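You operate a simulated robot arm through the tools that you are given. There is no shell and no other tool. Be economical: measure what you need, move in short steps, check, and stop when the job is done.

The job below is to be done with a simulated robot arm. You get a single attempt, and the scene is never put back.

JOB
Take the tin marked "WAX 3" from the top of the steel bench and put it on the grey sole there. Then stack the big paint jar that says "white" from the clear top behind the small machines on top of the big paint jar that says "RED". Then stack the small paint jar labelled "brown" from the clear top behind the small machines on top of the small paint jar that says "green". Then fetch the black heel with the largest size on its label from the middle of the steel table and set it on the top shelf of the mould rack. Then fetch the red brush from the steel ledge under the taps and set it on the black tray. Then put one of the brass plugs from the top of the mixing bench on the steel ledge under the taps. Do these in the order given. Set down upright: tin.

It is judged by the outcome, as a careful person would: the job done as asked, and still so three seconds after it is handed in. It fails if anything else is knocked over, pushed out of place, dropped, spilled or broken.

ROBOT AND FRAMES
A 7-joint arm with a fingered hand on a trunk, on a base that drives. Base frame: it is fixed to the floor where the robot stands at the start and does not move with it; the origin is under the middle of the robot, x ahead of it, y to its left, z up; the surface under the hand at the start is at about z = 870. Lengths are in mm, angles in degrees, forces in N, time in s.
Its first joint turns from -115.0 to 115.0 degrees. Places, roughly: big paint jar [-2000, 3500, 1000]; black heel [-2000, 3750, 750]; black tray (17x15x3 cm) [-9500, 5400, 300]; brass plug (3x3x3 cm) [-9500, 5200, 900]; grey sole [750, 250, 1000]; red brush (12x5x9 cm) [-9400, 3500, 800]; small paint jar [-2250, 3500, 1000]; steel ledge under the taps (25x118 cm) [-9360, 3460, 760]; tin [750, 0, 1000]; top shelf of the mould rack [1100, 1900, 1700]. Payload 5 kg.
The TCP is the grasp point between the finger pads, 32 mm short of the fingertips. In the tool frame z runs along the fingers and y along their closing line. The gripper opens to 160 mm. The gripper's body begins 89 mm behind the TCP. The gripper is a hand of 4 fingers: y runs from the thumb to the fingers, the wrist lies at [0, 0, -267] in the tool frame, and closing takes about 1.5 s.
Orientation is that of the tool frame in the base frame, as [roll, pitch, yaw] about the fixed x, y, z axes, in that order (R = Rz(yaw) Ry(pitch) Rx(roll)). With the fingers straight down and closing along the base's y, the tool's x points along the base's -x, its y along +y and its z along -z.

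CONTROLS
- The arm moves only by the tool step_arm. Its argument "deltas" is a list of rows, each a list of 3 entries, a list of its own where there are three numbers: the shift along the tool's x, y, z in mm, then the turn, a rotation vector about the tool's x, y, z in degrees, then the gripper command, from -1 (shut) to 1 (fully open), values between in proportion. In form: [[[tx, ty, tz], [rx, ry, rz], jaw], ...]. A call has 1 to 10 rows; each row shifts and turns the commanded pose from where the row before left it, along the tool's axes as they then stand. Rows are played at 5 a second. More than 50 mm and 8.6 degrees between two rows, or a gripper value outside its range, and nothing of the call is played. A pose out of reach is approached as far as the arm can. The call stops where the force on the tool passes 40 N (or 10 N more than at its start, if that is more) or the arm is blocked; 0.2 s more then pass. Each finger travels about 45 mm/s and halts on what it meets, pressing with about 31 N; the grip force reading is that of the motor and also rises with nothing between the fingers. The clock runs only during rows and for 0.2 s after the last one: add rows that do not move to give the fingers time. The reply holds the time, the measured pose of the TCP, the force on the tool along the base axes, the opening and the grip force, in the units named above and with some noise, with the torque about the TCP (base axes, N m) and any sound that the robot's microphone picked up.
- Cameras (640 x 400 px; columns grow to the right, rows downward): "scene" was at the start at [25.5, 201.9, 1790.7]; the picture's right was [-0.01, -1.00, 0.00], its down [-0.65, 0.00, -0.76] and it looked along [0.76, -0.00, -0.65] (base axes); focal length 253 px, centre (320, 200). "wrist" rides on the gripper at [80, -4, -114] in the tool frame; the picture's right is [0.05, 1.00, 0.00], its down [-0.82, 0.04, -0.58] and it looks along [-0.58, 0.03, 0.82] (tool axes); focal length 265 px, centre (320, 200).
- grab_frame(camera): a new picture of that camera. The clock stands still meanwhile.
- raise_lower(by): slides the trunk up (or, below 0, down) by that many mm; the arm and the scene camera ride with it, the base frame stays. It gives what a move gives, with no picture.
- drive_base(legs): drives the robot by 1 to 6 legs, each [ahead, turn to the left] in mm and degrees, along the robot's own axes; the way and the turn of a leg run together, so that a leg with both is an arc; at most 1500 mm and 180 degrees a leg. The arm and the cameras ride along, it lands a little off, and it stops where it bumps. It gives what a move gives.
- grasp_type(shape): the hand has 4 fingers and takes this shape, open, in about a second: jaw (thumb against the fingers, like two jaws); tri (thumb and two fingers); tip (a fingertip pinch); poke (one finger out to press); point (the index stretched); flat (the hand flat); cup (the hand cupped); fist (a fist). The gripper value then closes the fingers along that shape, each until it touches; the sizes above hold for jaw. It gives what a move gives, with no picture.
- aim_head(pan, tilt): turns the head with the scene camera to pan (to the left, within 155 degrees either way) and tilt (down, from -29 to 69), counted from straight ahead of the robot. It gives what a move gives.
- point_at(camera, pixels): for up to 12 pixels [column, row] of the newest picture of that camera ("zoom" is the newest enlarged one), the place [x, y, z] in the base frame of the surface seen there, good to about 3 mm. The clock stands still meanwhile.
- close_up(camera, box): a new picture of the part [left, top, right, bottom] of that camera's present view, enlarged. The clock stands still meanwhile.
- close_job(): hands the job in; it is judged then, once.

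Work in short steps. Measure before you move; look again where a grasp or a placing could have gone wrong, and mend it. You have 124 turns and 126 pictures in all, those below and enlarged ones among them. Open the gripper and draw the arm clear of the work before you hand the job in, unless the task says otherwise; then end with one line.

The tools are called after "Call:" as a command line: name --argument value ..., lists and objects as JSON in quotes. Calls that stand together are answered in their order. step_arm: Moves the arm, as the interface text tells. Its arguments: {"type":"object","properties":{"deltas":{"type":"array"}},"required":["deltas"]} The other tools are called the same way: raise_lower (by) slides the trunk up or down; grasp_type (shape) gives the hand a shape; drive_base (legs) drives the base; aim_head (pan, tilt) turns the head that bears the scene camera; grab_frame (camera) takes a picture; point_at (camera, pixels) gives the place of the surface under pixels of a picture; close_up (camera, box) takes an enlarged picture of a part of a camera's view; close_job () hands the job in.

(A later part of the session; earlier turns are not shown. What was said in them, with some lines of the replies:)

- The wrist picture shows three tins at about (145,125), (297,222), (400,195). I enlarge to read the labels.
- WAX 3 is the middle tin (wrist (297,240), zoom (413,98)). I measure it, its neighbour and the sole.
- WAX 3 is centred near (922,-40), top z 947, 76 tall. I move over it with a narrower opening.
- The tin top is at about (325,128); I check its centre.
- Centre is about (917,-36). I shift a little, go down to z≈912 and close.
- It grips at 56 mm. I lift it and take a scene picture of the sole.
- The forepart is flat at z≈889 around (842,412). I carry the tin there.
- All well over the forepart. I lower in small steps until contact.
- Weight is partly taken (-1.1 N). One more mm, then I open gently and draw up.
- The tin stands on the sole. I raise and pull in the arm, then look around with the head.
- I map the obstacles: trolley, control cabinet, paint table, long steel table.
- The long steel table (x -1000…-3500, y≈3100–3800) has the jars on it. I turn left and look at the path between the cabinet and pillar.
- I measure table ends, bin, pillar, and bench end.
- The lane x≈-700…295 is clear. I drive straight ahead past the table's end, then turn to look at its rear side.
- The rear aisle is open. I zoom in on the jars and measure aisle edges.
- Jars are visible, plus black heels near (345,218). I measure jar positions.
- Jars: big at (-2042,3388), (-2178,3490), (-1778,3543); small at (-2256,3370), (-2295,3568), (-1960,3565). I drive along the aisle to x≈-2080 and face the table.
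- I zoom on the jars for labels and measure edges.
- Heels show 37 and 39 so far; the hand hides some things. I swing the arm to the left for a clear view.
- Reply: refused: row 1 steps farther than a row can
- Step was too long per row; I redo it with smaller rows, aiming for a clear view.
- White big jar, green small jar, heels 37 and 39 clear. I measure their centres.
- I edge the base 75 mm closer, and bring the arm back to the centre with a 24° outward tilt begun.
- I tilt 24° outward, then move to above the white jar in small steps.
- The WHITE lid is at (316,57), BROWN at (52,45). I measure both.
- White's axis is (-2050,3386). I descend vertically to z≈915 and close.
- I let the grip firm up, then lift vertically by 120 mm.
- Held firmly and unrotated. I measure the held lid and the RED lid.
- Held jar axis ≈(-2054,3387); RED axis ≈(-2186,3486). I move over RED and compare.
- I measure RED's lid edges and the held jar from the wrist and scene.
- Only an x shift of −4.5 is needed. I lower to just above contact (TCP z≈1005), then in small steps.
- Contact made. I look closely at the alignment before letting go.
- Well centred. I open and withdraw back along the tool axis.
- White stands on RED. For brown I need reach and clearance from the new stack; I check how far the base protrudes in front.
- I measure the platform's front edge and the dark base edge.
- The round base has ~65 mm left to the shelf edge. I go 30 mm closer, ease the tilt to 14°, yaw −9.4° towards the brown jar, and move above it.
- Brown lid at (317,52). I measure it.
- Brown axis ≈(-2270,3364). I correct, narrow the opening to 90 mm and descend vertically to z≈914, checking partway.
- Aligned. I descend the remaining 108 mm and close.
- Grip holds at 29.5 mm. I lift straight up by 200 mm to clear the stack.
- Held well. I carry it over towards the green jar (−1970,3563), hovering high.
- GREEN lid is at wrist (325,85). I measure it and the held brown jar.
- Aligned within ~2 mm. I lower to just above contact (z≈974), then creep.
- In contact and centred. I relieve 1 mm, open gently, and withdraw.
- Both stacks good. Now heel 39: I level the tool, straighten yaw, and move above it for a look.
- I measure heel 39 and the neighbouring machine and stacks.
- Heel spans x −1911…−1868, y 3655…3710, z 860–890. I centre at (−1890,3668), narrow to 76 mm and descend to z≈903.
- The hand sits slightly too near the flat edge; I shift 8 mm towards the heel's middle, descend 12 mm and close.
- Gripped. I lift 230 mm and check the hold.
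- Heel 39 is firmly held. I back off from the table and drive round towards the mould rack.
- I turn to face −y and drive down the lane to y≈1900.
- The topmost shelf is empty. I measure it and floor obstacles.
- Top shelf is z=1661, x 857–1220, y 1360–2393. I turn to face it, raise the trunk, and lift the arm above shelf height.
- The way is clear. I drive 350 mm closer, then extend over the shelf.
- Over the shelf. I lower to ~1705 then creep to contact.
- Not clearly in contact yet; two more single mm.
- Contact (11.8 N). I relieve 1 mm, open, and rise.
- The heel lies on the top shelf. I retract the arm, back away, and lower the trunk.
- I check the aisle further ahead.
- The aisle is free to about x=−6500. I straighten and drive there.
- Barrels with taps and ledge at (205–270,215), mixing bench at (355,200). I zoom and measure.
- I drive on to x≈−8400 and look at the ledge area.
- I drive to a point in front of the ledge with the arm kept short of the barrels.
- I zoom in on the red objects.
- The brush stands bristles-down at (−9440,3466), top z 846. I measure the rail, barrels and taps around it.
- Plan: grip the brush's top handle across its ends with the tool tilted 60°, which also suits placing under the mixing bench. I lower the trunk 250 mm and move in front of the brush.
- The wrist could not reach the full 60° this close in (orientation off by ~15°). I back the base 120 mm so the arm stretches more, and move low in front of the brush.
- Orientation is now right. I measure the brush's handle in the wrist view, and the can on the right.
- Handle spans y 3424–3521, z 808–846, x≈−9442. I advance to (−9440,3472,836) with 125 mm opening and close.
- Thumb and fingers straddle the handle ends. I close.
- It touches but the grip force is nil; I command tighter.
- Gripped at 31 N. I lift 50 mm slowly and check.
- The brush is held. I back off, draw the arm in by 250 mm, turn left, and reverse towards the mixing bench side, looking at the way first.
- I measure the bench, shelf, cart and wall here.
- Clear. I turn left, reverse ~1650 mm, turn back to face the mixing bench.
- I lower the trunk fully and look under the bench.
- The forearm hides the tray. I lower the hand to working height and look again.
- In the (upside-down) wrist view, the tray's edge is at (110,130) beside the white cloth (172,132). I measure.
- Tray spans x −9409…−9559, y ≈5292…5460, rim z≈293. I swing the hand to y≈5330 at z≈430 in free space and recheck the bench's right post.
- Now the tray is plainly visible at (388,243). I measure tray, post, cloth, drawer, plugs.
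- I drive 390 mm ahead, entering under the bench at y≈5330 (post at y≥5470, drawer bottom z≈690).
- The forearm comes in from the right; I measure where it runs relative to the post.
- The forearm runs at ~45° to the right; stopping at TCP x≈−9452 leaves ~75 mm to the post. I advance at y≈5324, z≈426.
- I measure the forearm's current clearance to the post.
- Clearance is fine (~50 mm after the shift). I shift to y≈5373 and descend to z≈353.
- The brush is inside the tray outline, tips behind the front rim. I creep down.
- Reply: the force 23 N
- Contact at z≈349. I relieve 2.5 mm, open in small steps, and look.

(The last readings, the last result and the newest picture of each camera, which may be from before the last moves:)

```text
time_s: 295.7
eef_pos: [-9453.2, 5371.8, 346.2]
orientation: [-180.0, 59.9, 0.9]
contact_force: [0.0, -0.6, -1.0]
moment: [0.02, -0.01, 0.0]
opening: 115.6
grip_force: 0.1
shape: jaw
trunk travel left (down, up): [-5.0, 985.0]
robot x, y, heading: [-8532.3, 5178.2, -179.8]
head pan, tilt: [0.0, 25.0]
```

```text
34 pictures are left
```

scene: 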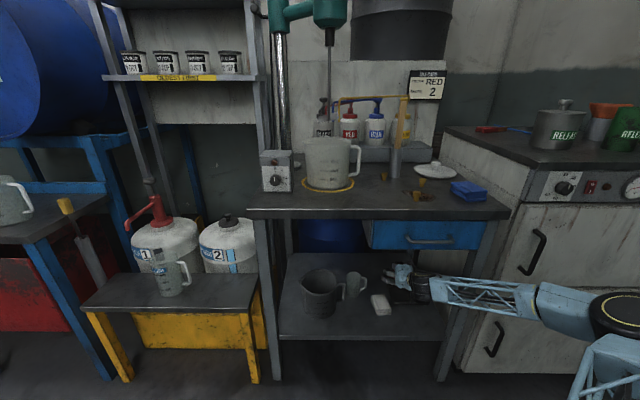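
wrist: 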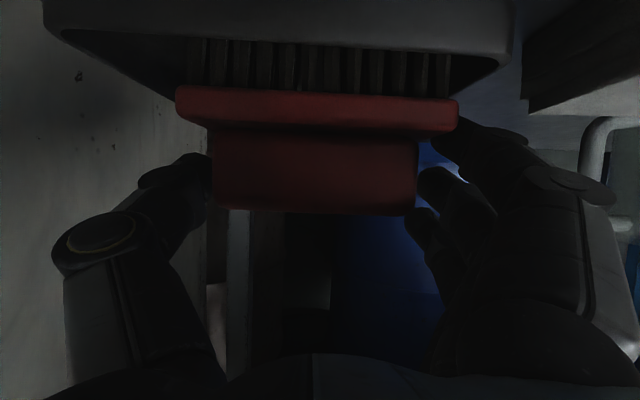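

Released and standing in the tray. I open a bit more and retreat along the tool axis slowly.

Call:
step_arm --deltas '[[[0, 0, 0], [0, 0, 0], 0.62], [[0, 0, 0], [0, 0, 0], 0.62], [[0, 0, -15], [0, 0, 0], 0.62], [[0, 0, -25], [0, 0, 0], 0.62], [[0, 0, -35], [0, 0, 0], 0.62], [[0, 0, -40], [0, 0, 0], 0.62]]'

Call:
grab_frame --camera "wrist"

```text
time_s: 297.1
eef_pos: [-9354.8, 5370.2, 406.3]
orientation: [-179.9, 60.0, 1.1]
contact_force: [-0.1, 0.1, 0.1]
moment: [0.0, 0.03, -0.02]
opening: 129.3
grip_force: 0.2
shape: jaw
trunk travel left (down, up): [-5.0, 985.0]
robot x, y, heading: [-8526.9, 5176.9, -179.7]
head pan, tilt: [0.0, 25.0]
```

```text
33 pictures are left
```

wrist: 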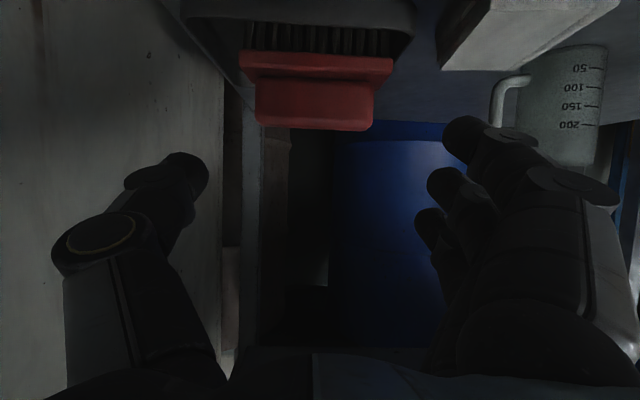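

I check the brush is level and inside the tray.

Call:
point_at --camera "wrist" --pixels '[[245, 60], [390, 63], [262, 110], [370, 112], [262, 40], [385, 45], [190, 12], [408, 30], [225, 80], [260, 125], [368, 128]]'

```text
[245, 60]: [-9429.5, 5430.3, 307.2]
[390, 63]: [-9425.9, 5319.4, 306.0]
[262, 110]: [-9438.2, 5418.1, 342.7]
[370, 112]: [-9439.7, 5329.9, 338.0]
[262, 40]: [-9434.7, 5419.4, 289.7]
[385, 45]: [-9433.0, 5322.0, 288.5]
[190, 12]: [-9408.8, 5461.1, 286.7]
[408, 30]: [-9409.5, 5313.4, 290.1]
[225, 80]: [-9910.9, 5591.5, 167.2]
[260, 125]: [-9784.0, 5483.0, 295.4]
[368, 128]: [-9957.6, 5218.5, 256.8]
```

Level, within the tray. I narrow the hand, shift left away from the post, withdraw, then back the base out.

Call:
step_arm --deltas '[[[0, 20, 0], [0, 0, 0], 0.0], [[0, 25, 0], [0, 0, 0], 0.0], [[10, 0, -17], [0, 0, 0], 0.0], [[20, 0, -34.6], [0, 0, 0], 0.0], [[20, 0, -34.6], [0, 0, 0], 0.0], [[0, 0, 0], [0, 0, 0], 0.0]]'

Call:
drive_base --legs '[[-420, 0]]'

Call:
raise_lower --by 620

Call:
close_up --camera "scene" --box '[260, 170, 500, 320]'

```text
time_s: 298.5
eef_pos: [-9251.2, 5326.6, 404.6]
orientation: [-179.9, 60.0, 0.8]
contact_force: [-1.0, -0.7, -0.3]
moment: [0.01, 0.02, 0.0]
opening: 80.6
grip_force: 0.0
shape: jaw
trunk travel left (down, up): [-5.0, 985.0]
robot x, y, heading: [-8530.6, 5177.6, -179.7]
head pan, tilt: [0.0, 25.0]
```

```text
time_s: 301.1
eef_pos: [-8826.9, 5333.0, 404.7]
orientation: [-179.9, 60.0, 0.4]
contact_force: [-1.0, 1.0, 0.5]
moment: [0.01, -0.02, 0.0]
opening: 80.5
grip_force: 0.0
shape: jaw
trunk travel left (down, up): [-5.0, 985.0]
robot x, y, heading: [-8107.2, 5181.3, 179.9]
head pan, tilt: [0.0, 25.0]
```

```text
refused: 620 is not a number from -400 to 400
```

```text
2.67 times, centred on (380, 245) of scene
```

zoom: 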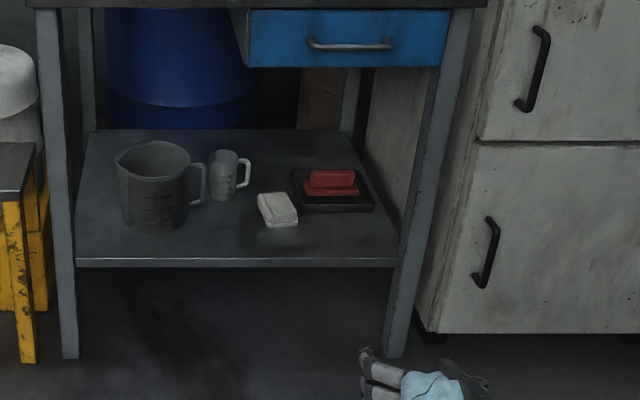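

Brush sits on the tray. Now the brass plug: I raise the trunk and return the tool to vertical.

Call:
raise_lower --by 400

Call:
raise_lower --by 220

Call:
step_arm --deltas '[[[0, 0, 0], [0, 8.57, 0], 0.0], [[0, 0, 0], [0, 8.57, 0], 0.0], [[0, 0, 0], [0, 8.57, 0], 0.0], [[0, 0, 0], [0, 8.57, 0], 0.0], [[0, 0, 0], [0, 8.57, 0], 0.0], [[0, 0, 0], [0, 8.57, 0], 0.0], [[0, 0, 0], [0, 8.58, 0], 0.0], [[0, 40, 0], [0, 0, 0], 0.0], [[0, 40, 0], [0, 0, 0], 0.0], [[0, 0, 0], [0, 0, 0], 0.0]]'

Call:
aim_head --pan -5 --tilt 35

Call:
grab_frame --camera "scene"

```text
time_s: 304.9
eef_pos: [-8825.8, 5333.8, 805.1]
orientation: [-180.0, 60.0, 0.4]
contact_force: [0.2, -0.7, 0.5]
moment: [-0.01, 0.01, -0.02]
opening: 80.8
grip_force: 0.1
shape: jaw
trunk travel left (down, up): [-405.0, 585.0]
robot x, y, heading: [-8108.3, 5176.5, 179.9]
head pan, tilt: [0.0, 25.0]
```

```text
time_s: 307.2
eef_pos: [-8826.0, 5334.3, 1025.6]
orientation: [179.9, 60.0, 0.4]
contact_force: [-0.2, -0.9, 0.2]
moment: [0.0, 0.05, 0.02]
opening: 80.5
grip_force: 0.0
shape: jaw
trunk travel left (down, up): [-625.0, 365.0]
robot x, y, heading: [-8103.5, 5175.5, 179.9]
head pan, tilt: [0.0, 25.0]
```

```text
time_s: 309.4
eef_pos: [-8827.2, 5256.3, 1023.5]
orientation: [-180.0, 0.0, 0.3]
contact_force: [-1.2, 0.0, -0.8]
moment: [0.0, -0.03, 0.0]
opening: 80.5
grip_force: 0.1
shape: jaw
trunk travel left (down, up): [-625.0, 365.0]
robot x, y, heading: [-8104.2, 5179.4, 179.9]
head pan, tilt: [0.0, 25.0]
```

```text
time_s: 310.1
eef_pos: [-8826.6, 5254.9, 1024.7]
orientation: [-180.0, 0.1, 0.3]
contact_force: [0.3, 0.2, 0.4]
moment: [-0.02, -0.04, 0.05]
opening: 80.3
grip_force: 0.1
shape: jaw
trunk travel left (down, up): [-625.0, 365.0]
robot x, y, heading: [-8106.2, 5175.9, 179.7]
head pan, tilt: [-5.0, 35.0]
```

```text
31 pictures are left
```

scene: 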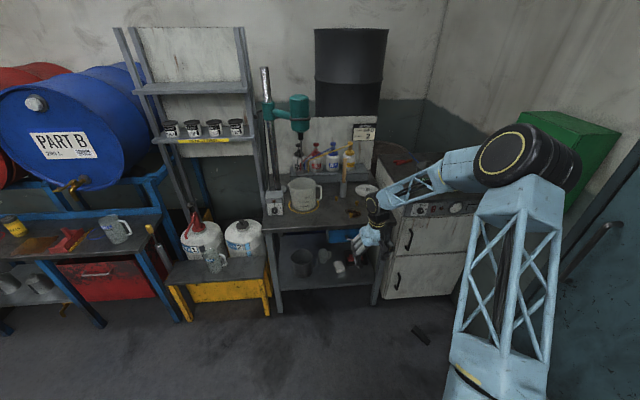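

I raise the hand 100 mm, drive 400 mm closer, and look with the wrist camera.

Call:
step_arm --deltas '[[[0, 0, -45], [0, 0, 0], 0.0], [[0, 0, -45], [0, 0, 0], 0.0], [[0, 0, 0], [0, 0, 0], 0.0]]'

Call:
drive_base --legs '[[400, 0]]'

Call:
grab_frame --camera "wrist"

Call:
grab_frame --camera "scene"

```text
time_s: 310.9
eef_pos: [-8823.4, 5252.4, 1115.3]
orientation: [-180.0, -0.2, 0.2]
contact_force: [-0.2, 0.2, 0.2]
moment: [-0.03, -0.02, -0.02]
opening: 80.6
grip_force: 0.0
shape: jaw
trunk travel left (down, up): [-625.0, 365.0]
robot x, y, heading: [-8106.3, 5179.7, 179.8]
head pan, tilt: [-5.0, 35.0]
```

```text
time_s: 313.4
eef_pos: [-9219.8, 5244.6, 1113.0]
orientation: [-180.0, 0.0, 1.0]
contact_force: [0.0, 0.2, 0.2]
moment: [-0.02, -0.02, 0.01]
opening: 80.7
grip_force: 0.1
shape: jaw
trunk travel left (down, up): [-625.0, 365.0]
robot x, y, heading: [-8498.5, 5176.5, -179.4]
head pan, tilt: [-5.0, 35.0]
```

```text
30 pictures are left
```

wrist: 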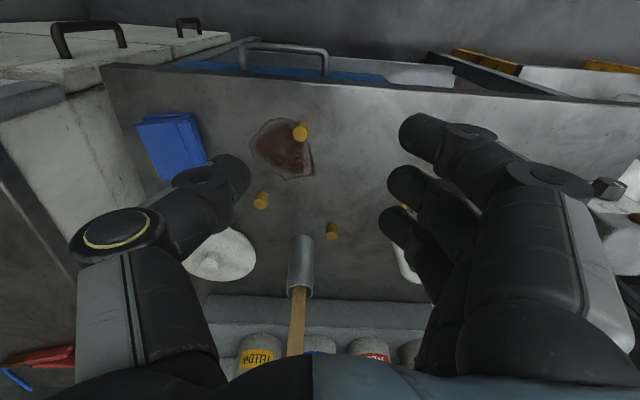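

```text
29 pictures are left
```

scene: 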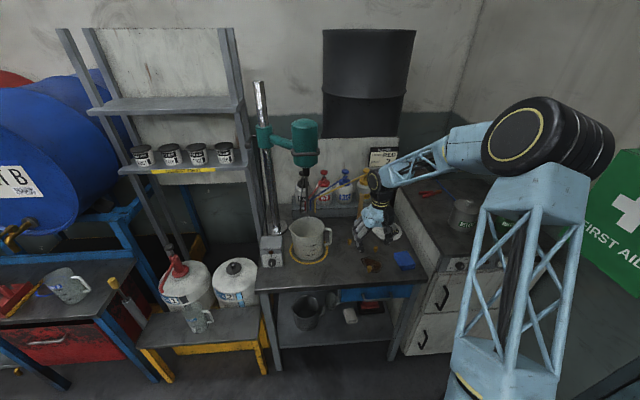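

Plugs at (300,132), (261,200), (332,230). I measure them and neighbours.

Call:
point_at --camera "wrist" --pixels '[[301, 134], [300, 126], [293, 134], [307, 134], [262, 203], [261, 193], [332, 233], [331, 224], [300, 260], [225, 240], [200, 165], [290, 165]]'

Call:
close_up --camera "wrist" --box '[200, 100, 392, 220]'

```text
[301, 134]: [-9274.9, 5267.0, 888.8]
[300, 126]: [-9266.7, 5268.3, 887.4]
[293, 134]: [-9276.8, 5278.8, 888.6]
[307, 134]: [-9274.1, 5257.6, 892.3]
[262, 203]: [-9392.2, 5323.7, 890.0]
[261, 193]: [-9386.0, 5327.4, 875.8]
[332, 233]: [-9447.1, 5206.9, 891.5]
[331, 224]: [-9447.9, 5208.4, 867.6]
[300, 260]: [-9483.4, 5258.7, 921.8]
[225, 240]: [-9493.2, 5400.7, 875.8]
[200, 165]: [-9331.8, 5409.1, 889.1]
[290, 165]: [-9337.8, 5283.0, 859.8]
```

```text
3.33 times, centred on (296, 160) of wrist
```

zoom: 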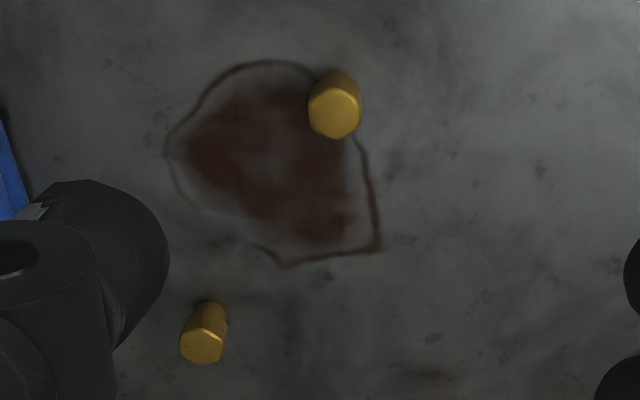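

Plug at (−9275,5267), top z 889, is the most isolated. I move over it and descend to z≈935.

Call:
step_arm --deltas '[[[-27, -11, 0], [0, 0, 0], -0.15], [[-28, -11, 0], [0, 0, 0], -0.15], [[0, 0, 45], [0, 0, 0], -0.15], [[0, 0, 45], [0, 0, 0], -0.15], [[0, 0, 45], [0, 0, 0], -0.15], [[0, 0, 43], [0, 0, 0], -0.15], [[0, 0, 0], [0, 0, 0], -0.15]]'

Call:
grab_frame --camera "wrist"

```text
time_s: 315.0
eef_pos: [-9278.4, 5266.9, 937.6]
orientation: [-180.0, 0.0, 1.0]
contact_force: [0.2, -1.3, 0.9]
moment: [0.0, 0.0, -0.02]
opening: 68.8
grip_force: 0.0
shape: jaw
trunk travel left (down, up): [-625.0, 365.0]
robot x, y, heading: [-8504.1, 5176.4, -179.5]
head pan, tilt: [-5.0, 35.0]
```

```text
27 pictures are left
```

wrist: 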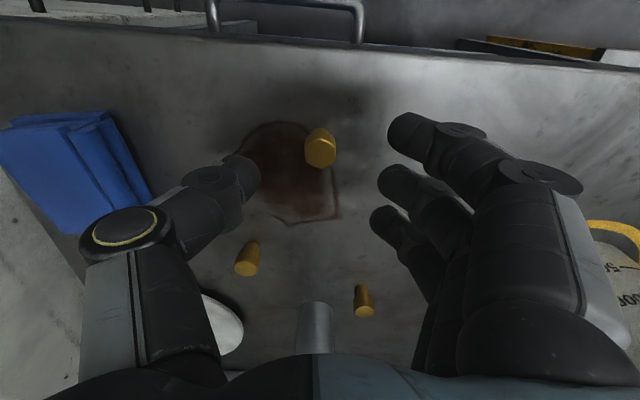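

Centred. I descend to z≈899 and close.

Call:
step_arm --deltas '[[[4, 0, 20], [0, 0, 0], -0.15], [[0, 0, 18], [0, 0, 0], -0.15], [[0, 0, 0], [0, 0, 0], -0.5], [[0, 0, 0], [0, 0, 0], -0.8], [[0, 0, 0], [0, 0, 0], -1], [[0, 0, 0], [0, 0, 0], -1], [[0, 0, 0], [0, 0, 0], -1], [[0, 0, 0], [0, 0, 0], -1], [[0, 0, 0], [0, 0, 0], -1]]'

Call:
grab_frame --camera "wrist"

```text
time_s: 317.0
eef_pos: [-9272.4, 5266.1, 899.3]
orientation: [180.0, 0.0, 0.9]
contact_force: [0.5, 1.2, 3.0]
moment: [0.04, -0.01, -0.03]
opening: 2.3
grip_force: 31.1
shape: jaw
trunk travel left (down, up): [-625.0, 365.0]
robot x, y, heading: [-8504.3, 5177.5, -179.6]
head pan, tilt: [-5.0, 35.0]
```

```text
26 pictures are left
```

wrist: 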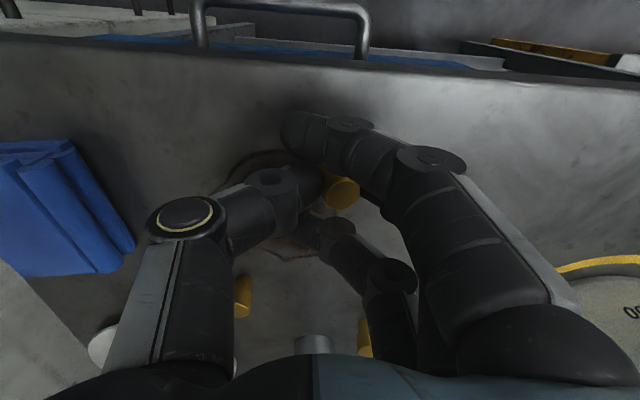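

The plug (340,193) seems pinched between thumb and middle finger. I lift 40 mm and check.

Call:
step_arm --deltas '[[[0, 0, -10], [0, 0, 0], -1], [[0, 0, -30], [0, 0, 0], -1], [[0, 0, 0], [0, 0, 0], -1]]'

Call:
grab_frame --camera "wrist"

```text
time_s: 317.8
eef_pos: [-9272.3, 5265.2, 940.8]
orientation: [179.9, -0.1, 0.9]
contact_force: [-0.1, 0.8, -1.0]
moment: [0.02, -0.02, 0.02]
opening: 2.2
grip_force: 31.0
shape: jaw
trunk travel left (down, up): [-625.0, 365.0]
robot x, y, heading: [-8499.9, 5175.9, -179.5]
head pan, tilt: [-5.0, 35.0]
```

```text
25 pictures are left
```

wrist: 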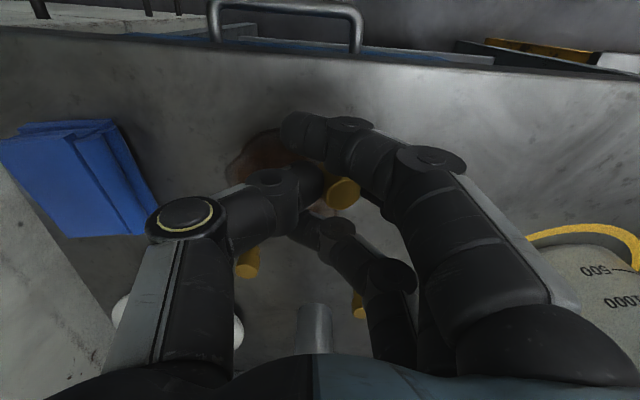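

The plug is held. I raise it, back off, and drive round to the ledge.

Call:
step_arm --deltas '[[[0, 0, -45], [0, 0, 0], -1], [[0, 0, -45], [0, 0, 0], -1], [[0, 0, -45], [0, 0, 0], -1], [[0, 0, -45], [0, 0, 0], -1]]'

Call:
drive_base --legs '[[-350, 0], [0, 89.5], [1000, 0], [900, 0], [0, -90]]'

Call:
aim_head --pan 0 --tilt 35

Call:
grab_frame --camera "scene"

Call:
grab_frame --camera "wrist"

```text
time_s: 318.8
eef_pos: [-9272.5, 5266.5, 1121.9]
orientation: [-180.0, 0.0, 1.0]
contact_force: [0.6, -0.6, -0.3]
moment: [-0.01, 0.03, -0.02]
opening: 2.1
grip_force: 31.0
shape: jaw
trunk travel left (down, up): [-625.0, 365.0]
robot x, y, heading: [-8502.6, 5177.9, -179.7]
head pan, tilt: [-5.0, 35.0]
```

```text
time_s: 338.2
eef_pos: [-8908.7, 3370.9, 1121.0]
orientation: [-180.0, 0.1, 1.0]
contact_force: [-0.2, -0.2, -0.1]
moment: [0.0, -0.01, 0.02]
opening: 1.8
grip_force: 31.4
shape: jaw
trunk travel left (down, up): [-625.0, 365.0]
robot x, y, heading: [-8140.6, 3282.9, -179.7]
head pan, tilt: [-5.0, 35.0]
```

```text
time_s: 338.9
eef_pos: [-8909.1, 3371.5, 1120.9]
orientation: [180.0, 0.0, 0.9]
contact_force: [0.3, 0.6, -1.0]
moment: [0.01, 0.01, 0.0]
opening: 1.8
grip_force: 31.0
shape: jaw
trunk travel left (down, up): [-625.0, 365.0]
robot x, y, heading: [-8136.0, 3282.6, -179.7]
head pan, tilt: [0.0, 35.0]
```

```text
24 pictures are left
```

scene: 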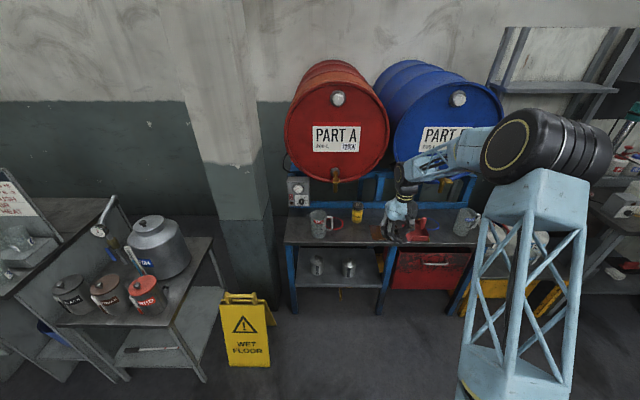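

```text
23 pictures are left
```

wrist: 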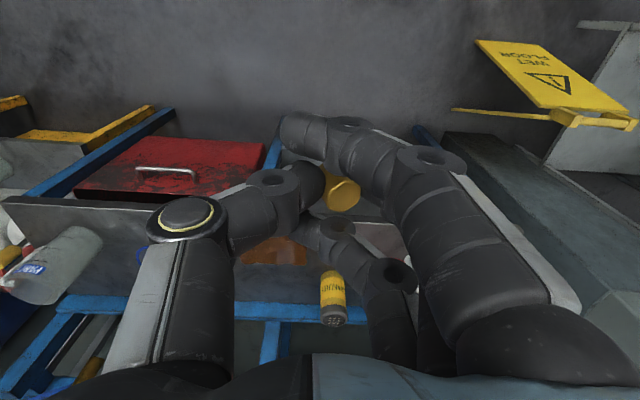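

I measure the sign and the free ledge area at about (335,240).

Call:
point_at --camera "scene" --pixels '[[265, 360], [272, 325], [340, 238], [345, 232], [325, 225], [358, 212], [370, 235], [300, 240], [337, 175], [336, 182]]'

Call:
close_up --camera "scene" --box '[280, 170, 480, 295]'

```text
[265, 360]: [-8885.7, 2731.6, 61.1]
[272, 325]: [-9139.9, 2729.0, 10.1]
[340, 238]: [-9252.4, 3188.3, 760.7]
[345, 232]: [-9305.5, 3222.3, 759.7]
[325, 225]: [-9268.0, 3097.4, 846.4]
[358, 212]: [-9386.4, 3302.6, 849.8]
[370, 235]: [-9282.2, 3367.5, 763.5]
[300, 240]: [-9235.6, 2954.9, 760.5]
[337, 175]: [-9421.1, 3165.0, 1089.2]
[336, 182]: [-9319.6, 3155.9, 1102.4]
```

```text
3.20 times, centred on (380, 232) of scene
```

zoom: 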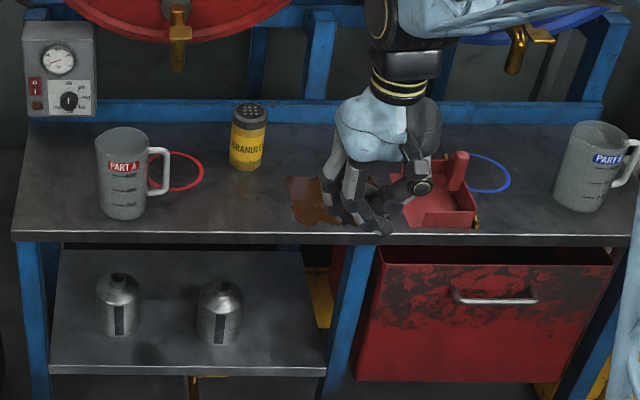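

I shift the hand left to y≈3265, then drive 330 mm ahead.

Call:
step_arm --deltas '[[[0, 36, 0], [0, 0, 0], -1], [[0, 36, 0], [0, 0, 0], -1], [[0, 34, 0], [0, 0, 0], -1], [[0, 0, 0], [0, 0, 0], -1]]'

Call:
drive_base --legs '[[330, 0]]'

Call:
close_up --camera "scene" --box '[200, 150, 440, 320]'

```text
time_s: 339.9
eef_pos: [-8906.5, 3263.3, 1119.8]
orientation: [-180.0, 0.0, 1.0]
contact_force: [0.6, 0.3, -0.1]
moment: [-0.03, -0.02, 0.0]
opening: 1.8
grip_force: 30.7
shape: jaw
trunk travel left (down, up): [-625.0, 365.0]
robot x, y, heading: [-8134.5, 3284.7, -179.6]
head pan, tilt: [0.0, 35.0]
```

```text
time_s: 342.1
eef_pos: [-9236.1, 3263.9, 1118.4]
orientation: [180.0, 0.0, 0.9]
contact_force: [0.5, 0.6, -1.5]
moment: [0.0, -0.06, 0.0]
opening: 1.8
grip_force: 30.8
shape: jaw
trunk travel left (down, up): [-625.0, 365.0]
robot x, y, heading: [-8468.2, 3276.8, -179.6]
head pan, tilt: [0.0, 35.0]
```

```text
2.35 times, centred on (320, 235) of scene
```

zoom: 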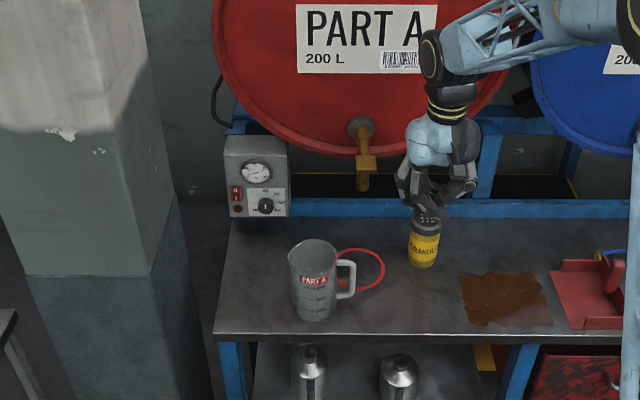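

The spot between mug handle and stain is free. I extend 36 mm and descend to z≈826.

Call:
step_arm --deltas '[[[-36, 0, 0], [0, 0, 0], -1], [[0, 0, 42], [0, 0, 0], -1], [[0, 0, 42], [0, 0, 0], -1], [[0, 0, 42], [0, 0, 0], -1], [[0, 0, 42], [0, 0, 0], -1], [[0, 0, 42], [0, 0, 0], -1], [[0, 0, 42], [0, 0, 0], -1], [[0, 0, 40], [0, 0, 0], -1], [[0, 0, 0], [0, 0, 0], -1]]'

Call:
grab_frame --camera "wrist"

Call:
close_up --camera "scene" --box '[280, 220, 440, 320]'

```text
time_s: 344.1
eef_pos: [-9271.4, 3258.6, 829.1]
orientation: [-180.0, 0.0, 0.8]
contact_force: [-0.4, 0.9, -0.3]
moment: [0.01, -0.02, 0.02]
opening: 1.5
grip_force: 31.1
shape: jaw
trunk travel left (down, up): [-625.0, 365.0]
robot x, y, heading: [-8465.4, 3278.0, -179.7]
head pan, tilt: [0.0, 35.0]
```

```text
20 pictures are left
```

wrist: 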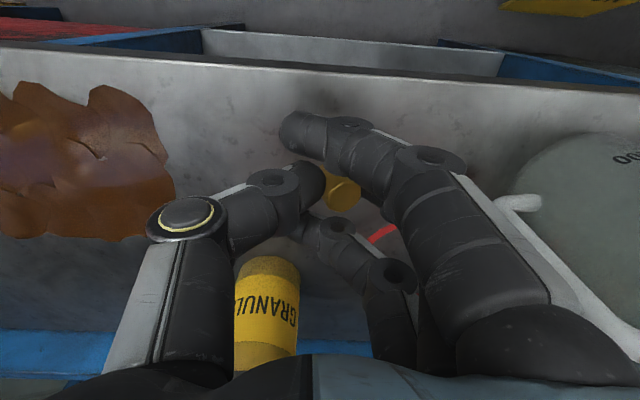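

```text
4.00 times, centred on (360, 270) of scene
```

zoom: 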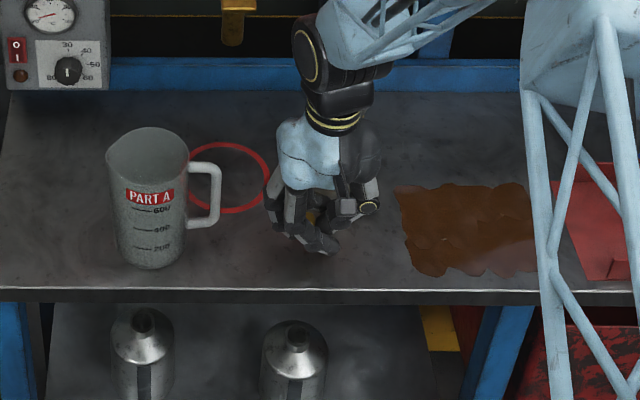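

Clear all around. I lower to ~804, then creep to contact.

Call:
step_arm --deltas '[[[0, 0, 15], [0, 0, 0], -1], [[0, 0, 10], [0, 0, 0], -1], [[0, 0, 0], [0, 0, 0], -1]]'

Call:
step_arm --deltas '[[[0, 0, 1.5], [0, 0, 0], -1], [[0, 0, 1.5], [0, 0, 0], -1], [[0, 0, 0], [0, 0, 0], -1]]'

```text
time_s: 344.9
eef_pos: [-9272.8, 3261.6, 802.1]
orientation: [-179.9, 0.0, 0.8]
contact_force: [0.3, -0.5, -0.6]
moment: [-0.01, 0.0, -0.02]
opening: 1.6
grip_force: 31.2
shape: jaw
trunk travel left (down, up): [-625.0, 365.0]
robot x, y, heading: [-8465.6, 3275.9, -179.9]
head pan, tilt: [0.0, 35.0]
```

```text
time_s: 345.7
eef_pos: [-9271.9, 3261.8, 799.1]
orientation: [179.9, 0.0, 0.9]
contact_force: [0.3, 0.4, 3.3]
moment: [-0.05, 0.05, -0.02]
opening: 1.6
grip_force: 31.4
shape: jaw
trunk travel left (down, up): [-625.0, 365.0]
robot x, y, heading: [-8467.7, 3281.5, -179.6]
head pan, tilt: [0.0, 35.0]
```

Contact (3.3 N). I open gradually to ~64 mm and rise.

Call:
step_arm --deltas '[[[0, 0, 0], [0, 0, 0], -0.8], [[0, 0, 0], [0, 0, 0], -0.6], [[0, 0, 0], [0, 0, 0], -0.4], [[0, 0, 0], [0, 0, 0], -0.2], [[0, 0, 0], [0, 0, 0], -0.2], [[0, 0, 0], [0, 0, 0], -0.2], [[0, 0, -15], [0, 0, 0], -0.2], [[0, 0, -35], [0, 0, 0], -0.2], [[0, 0, -45], [0, 0, 0], -0.2]]'

Call:
grab_frame --camera "wrist"

```text
time_s: 347.7
eef_pos: [-9270.7, 3264.3, 896.8]
orientation: [-180.0, -0.2, 0.8]
contact_force: [-0.6, -0.1, 0.6]
moment: [0.01, 0.0, -0.01]
opening: 63.3
grip_force: 0.1
shape: jaw
trunk travel left (down, up): [-625.0, 365.0]
robot x, y, heading: [-8463.1, 3281.9, -179.8]
head pan, tilt: [0.0, 35.0]
```

```text
18 pictures are left
```

wrist: 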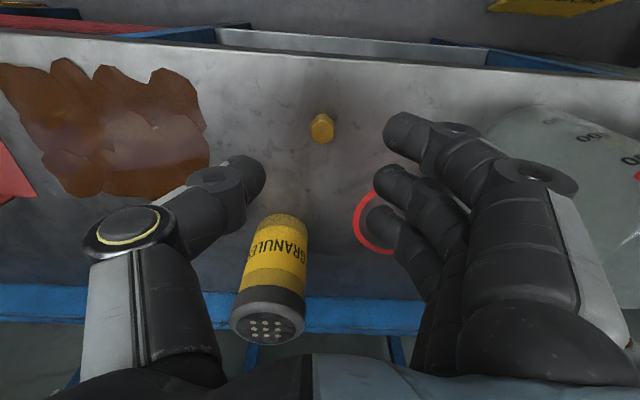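

The plug stands on the ledge. I rise straight up, back away, and take a final look.

Call:
step_arm --deltas '[[[0, 0, -45], [0, 0, 0], -0.2], [[0, 0, -45], [0, 0, 0], -0.2], [[0, 0, -45], [0, 0, 0], -0.2], [[0, 0, -45], [0, 0, 0], -0.2], [[0, 0, -45], [0, 0, 0], -0.2]]'

Call:
drive_base --legs '[[-350, 0]]'

Call:
close_up --camera "scene" --box '[260, 170, 500, 320]'

```text
time_s: 348.9
eef_pos: [-9271.0, 3263.7, 1121.5]
orientation: [-180.0, -0.2, 0.8]
contact_force: [-0.2, -0.3, -0.2]
moment: [0.0, 0.01, -0.02]
opening: 63.5
grip_force: 0.0
shape: jaw
trunk travel left (down, up): [-625.0, 365.0]
robot x, y, heading: [-8468.7, 3280.6, -179.8]
head pan, tilt: [0.0, 35.0]
```

```text
time_s: 351.1
eef_pos: [-8928.1, 3265.0, 1122.4]
orientation: [179.9, 0.0, 0.7]
contact_force: [0.4, 0.1, -0.1]
moment: [-0.03, 0.01, 0.02]
opening: 63.6
grip_force: 0.1
shape: jaw
trunk travel left (down, up): [-625.0, 365.0]
robot x, y, heading: [-8126.3, 3279.6, -179.6]
head pan, tilt: [0.0, 35.0]
```

```text
2.67 times, centred on (380, 245) of scene
```

zoom: 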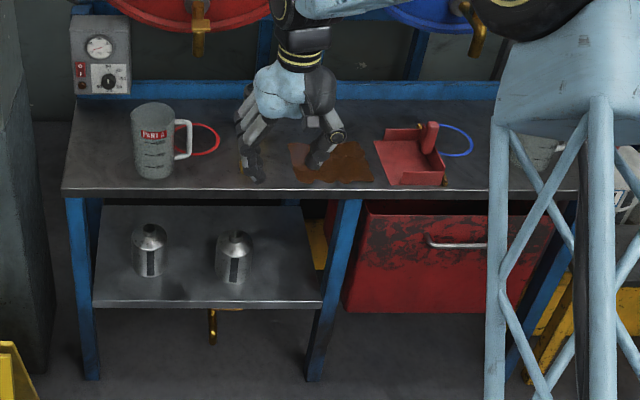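

The hand is clear of the work and open; all six placements were seen standing in their places. I hand the job in.

Call:
close_job

```text
The job is handed in.
```

All six steps are done in the order given. I checked each item in the camera pictures after letting go, and nothing was knocked or dropped that I saw: WAX 3 tin upright on the grey sole, white on RED, brown on green, heel 39 on the rack's top shelf, red brush on the black tray, and a brass plug on the ledge under the taps.
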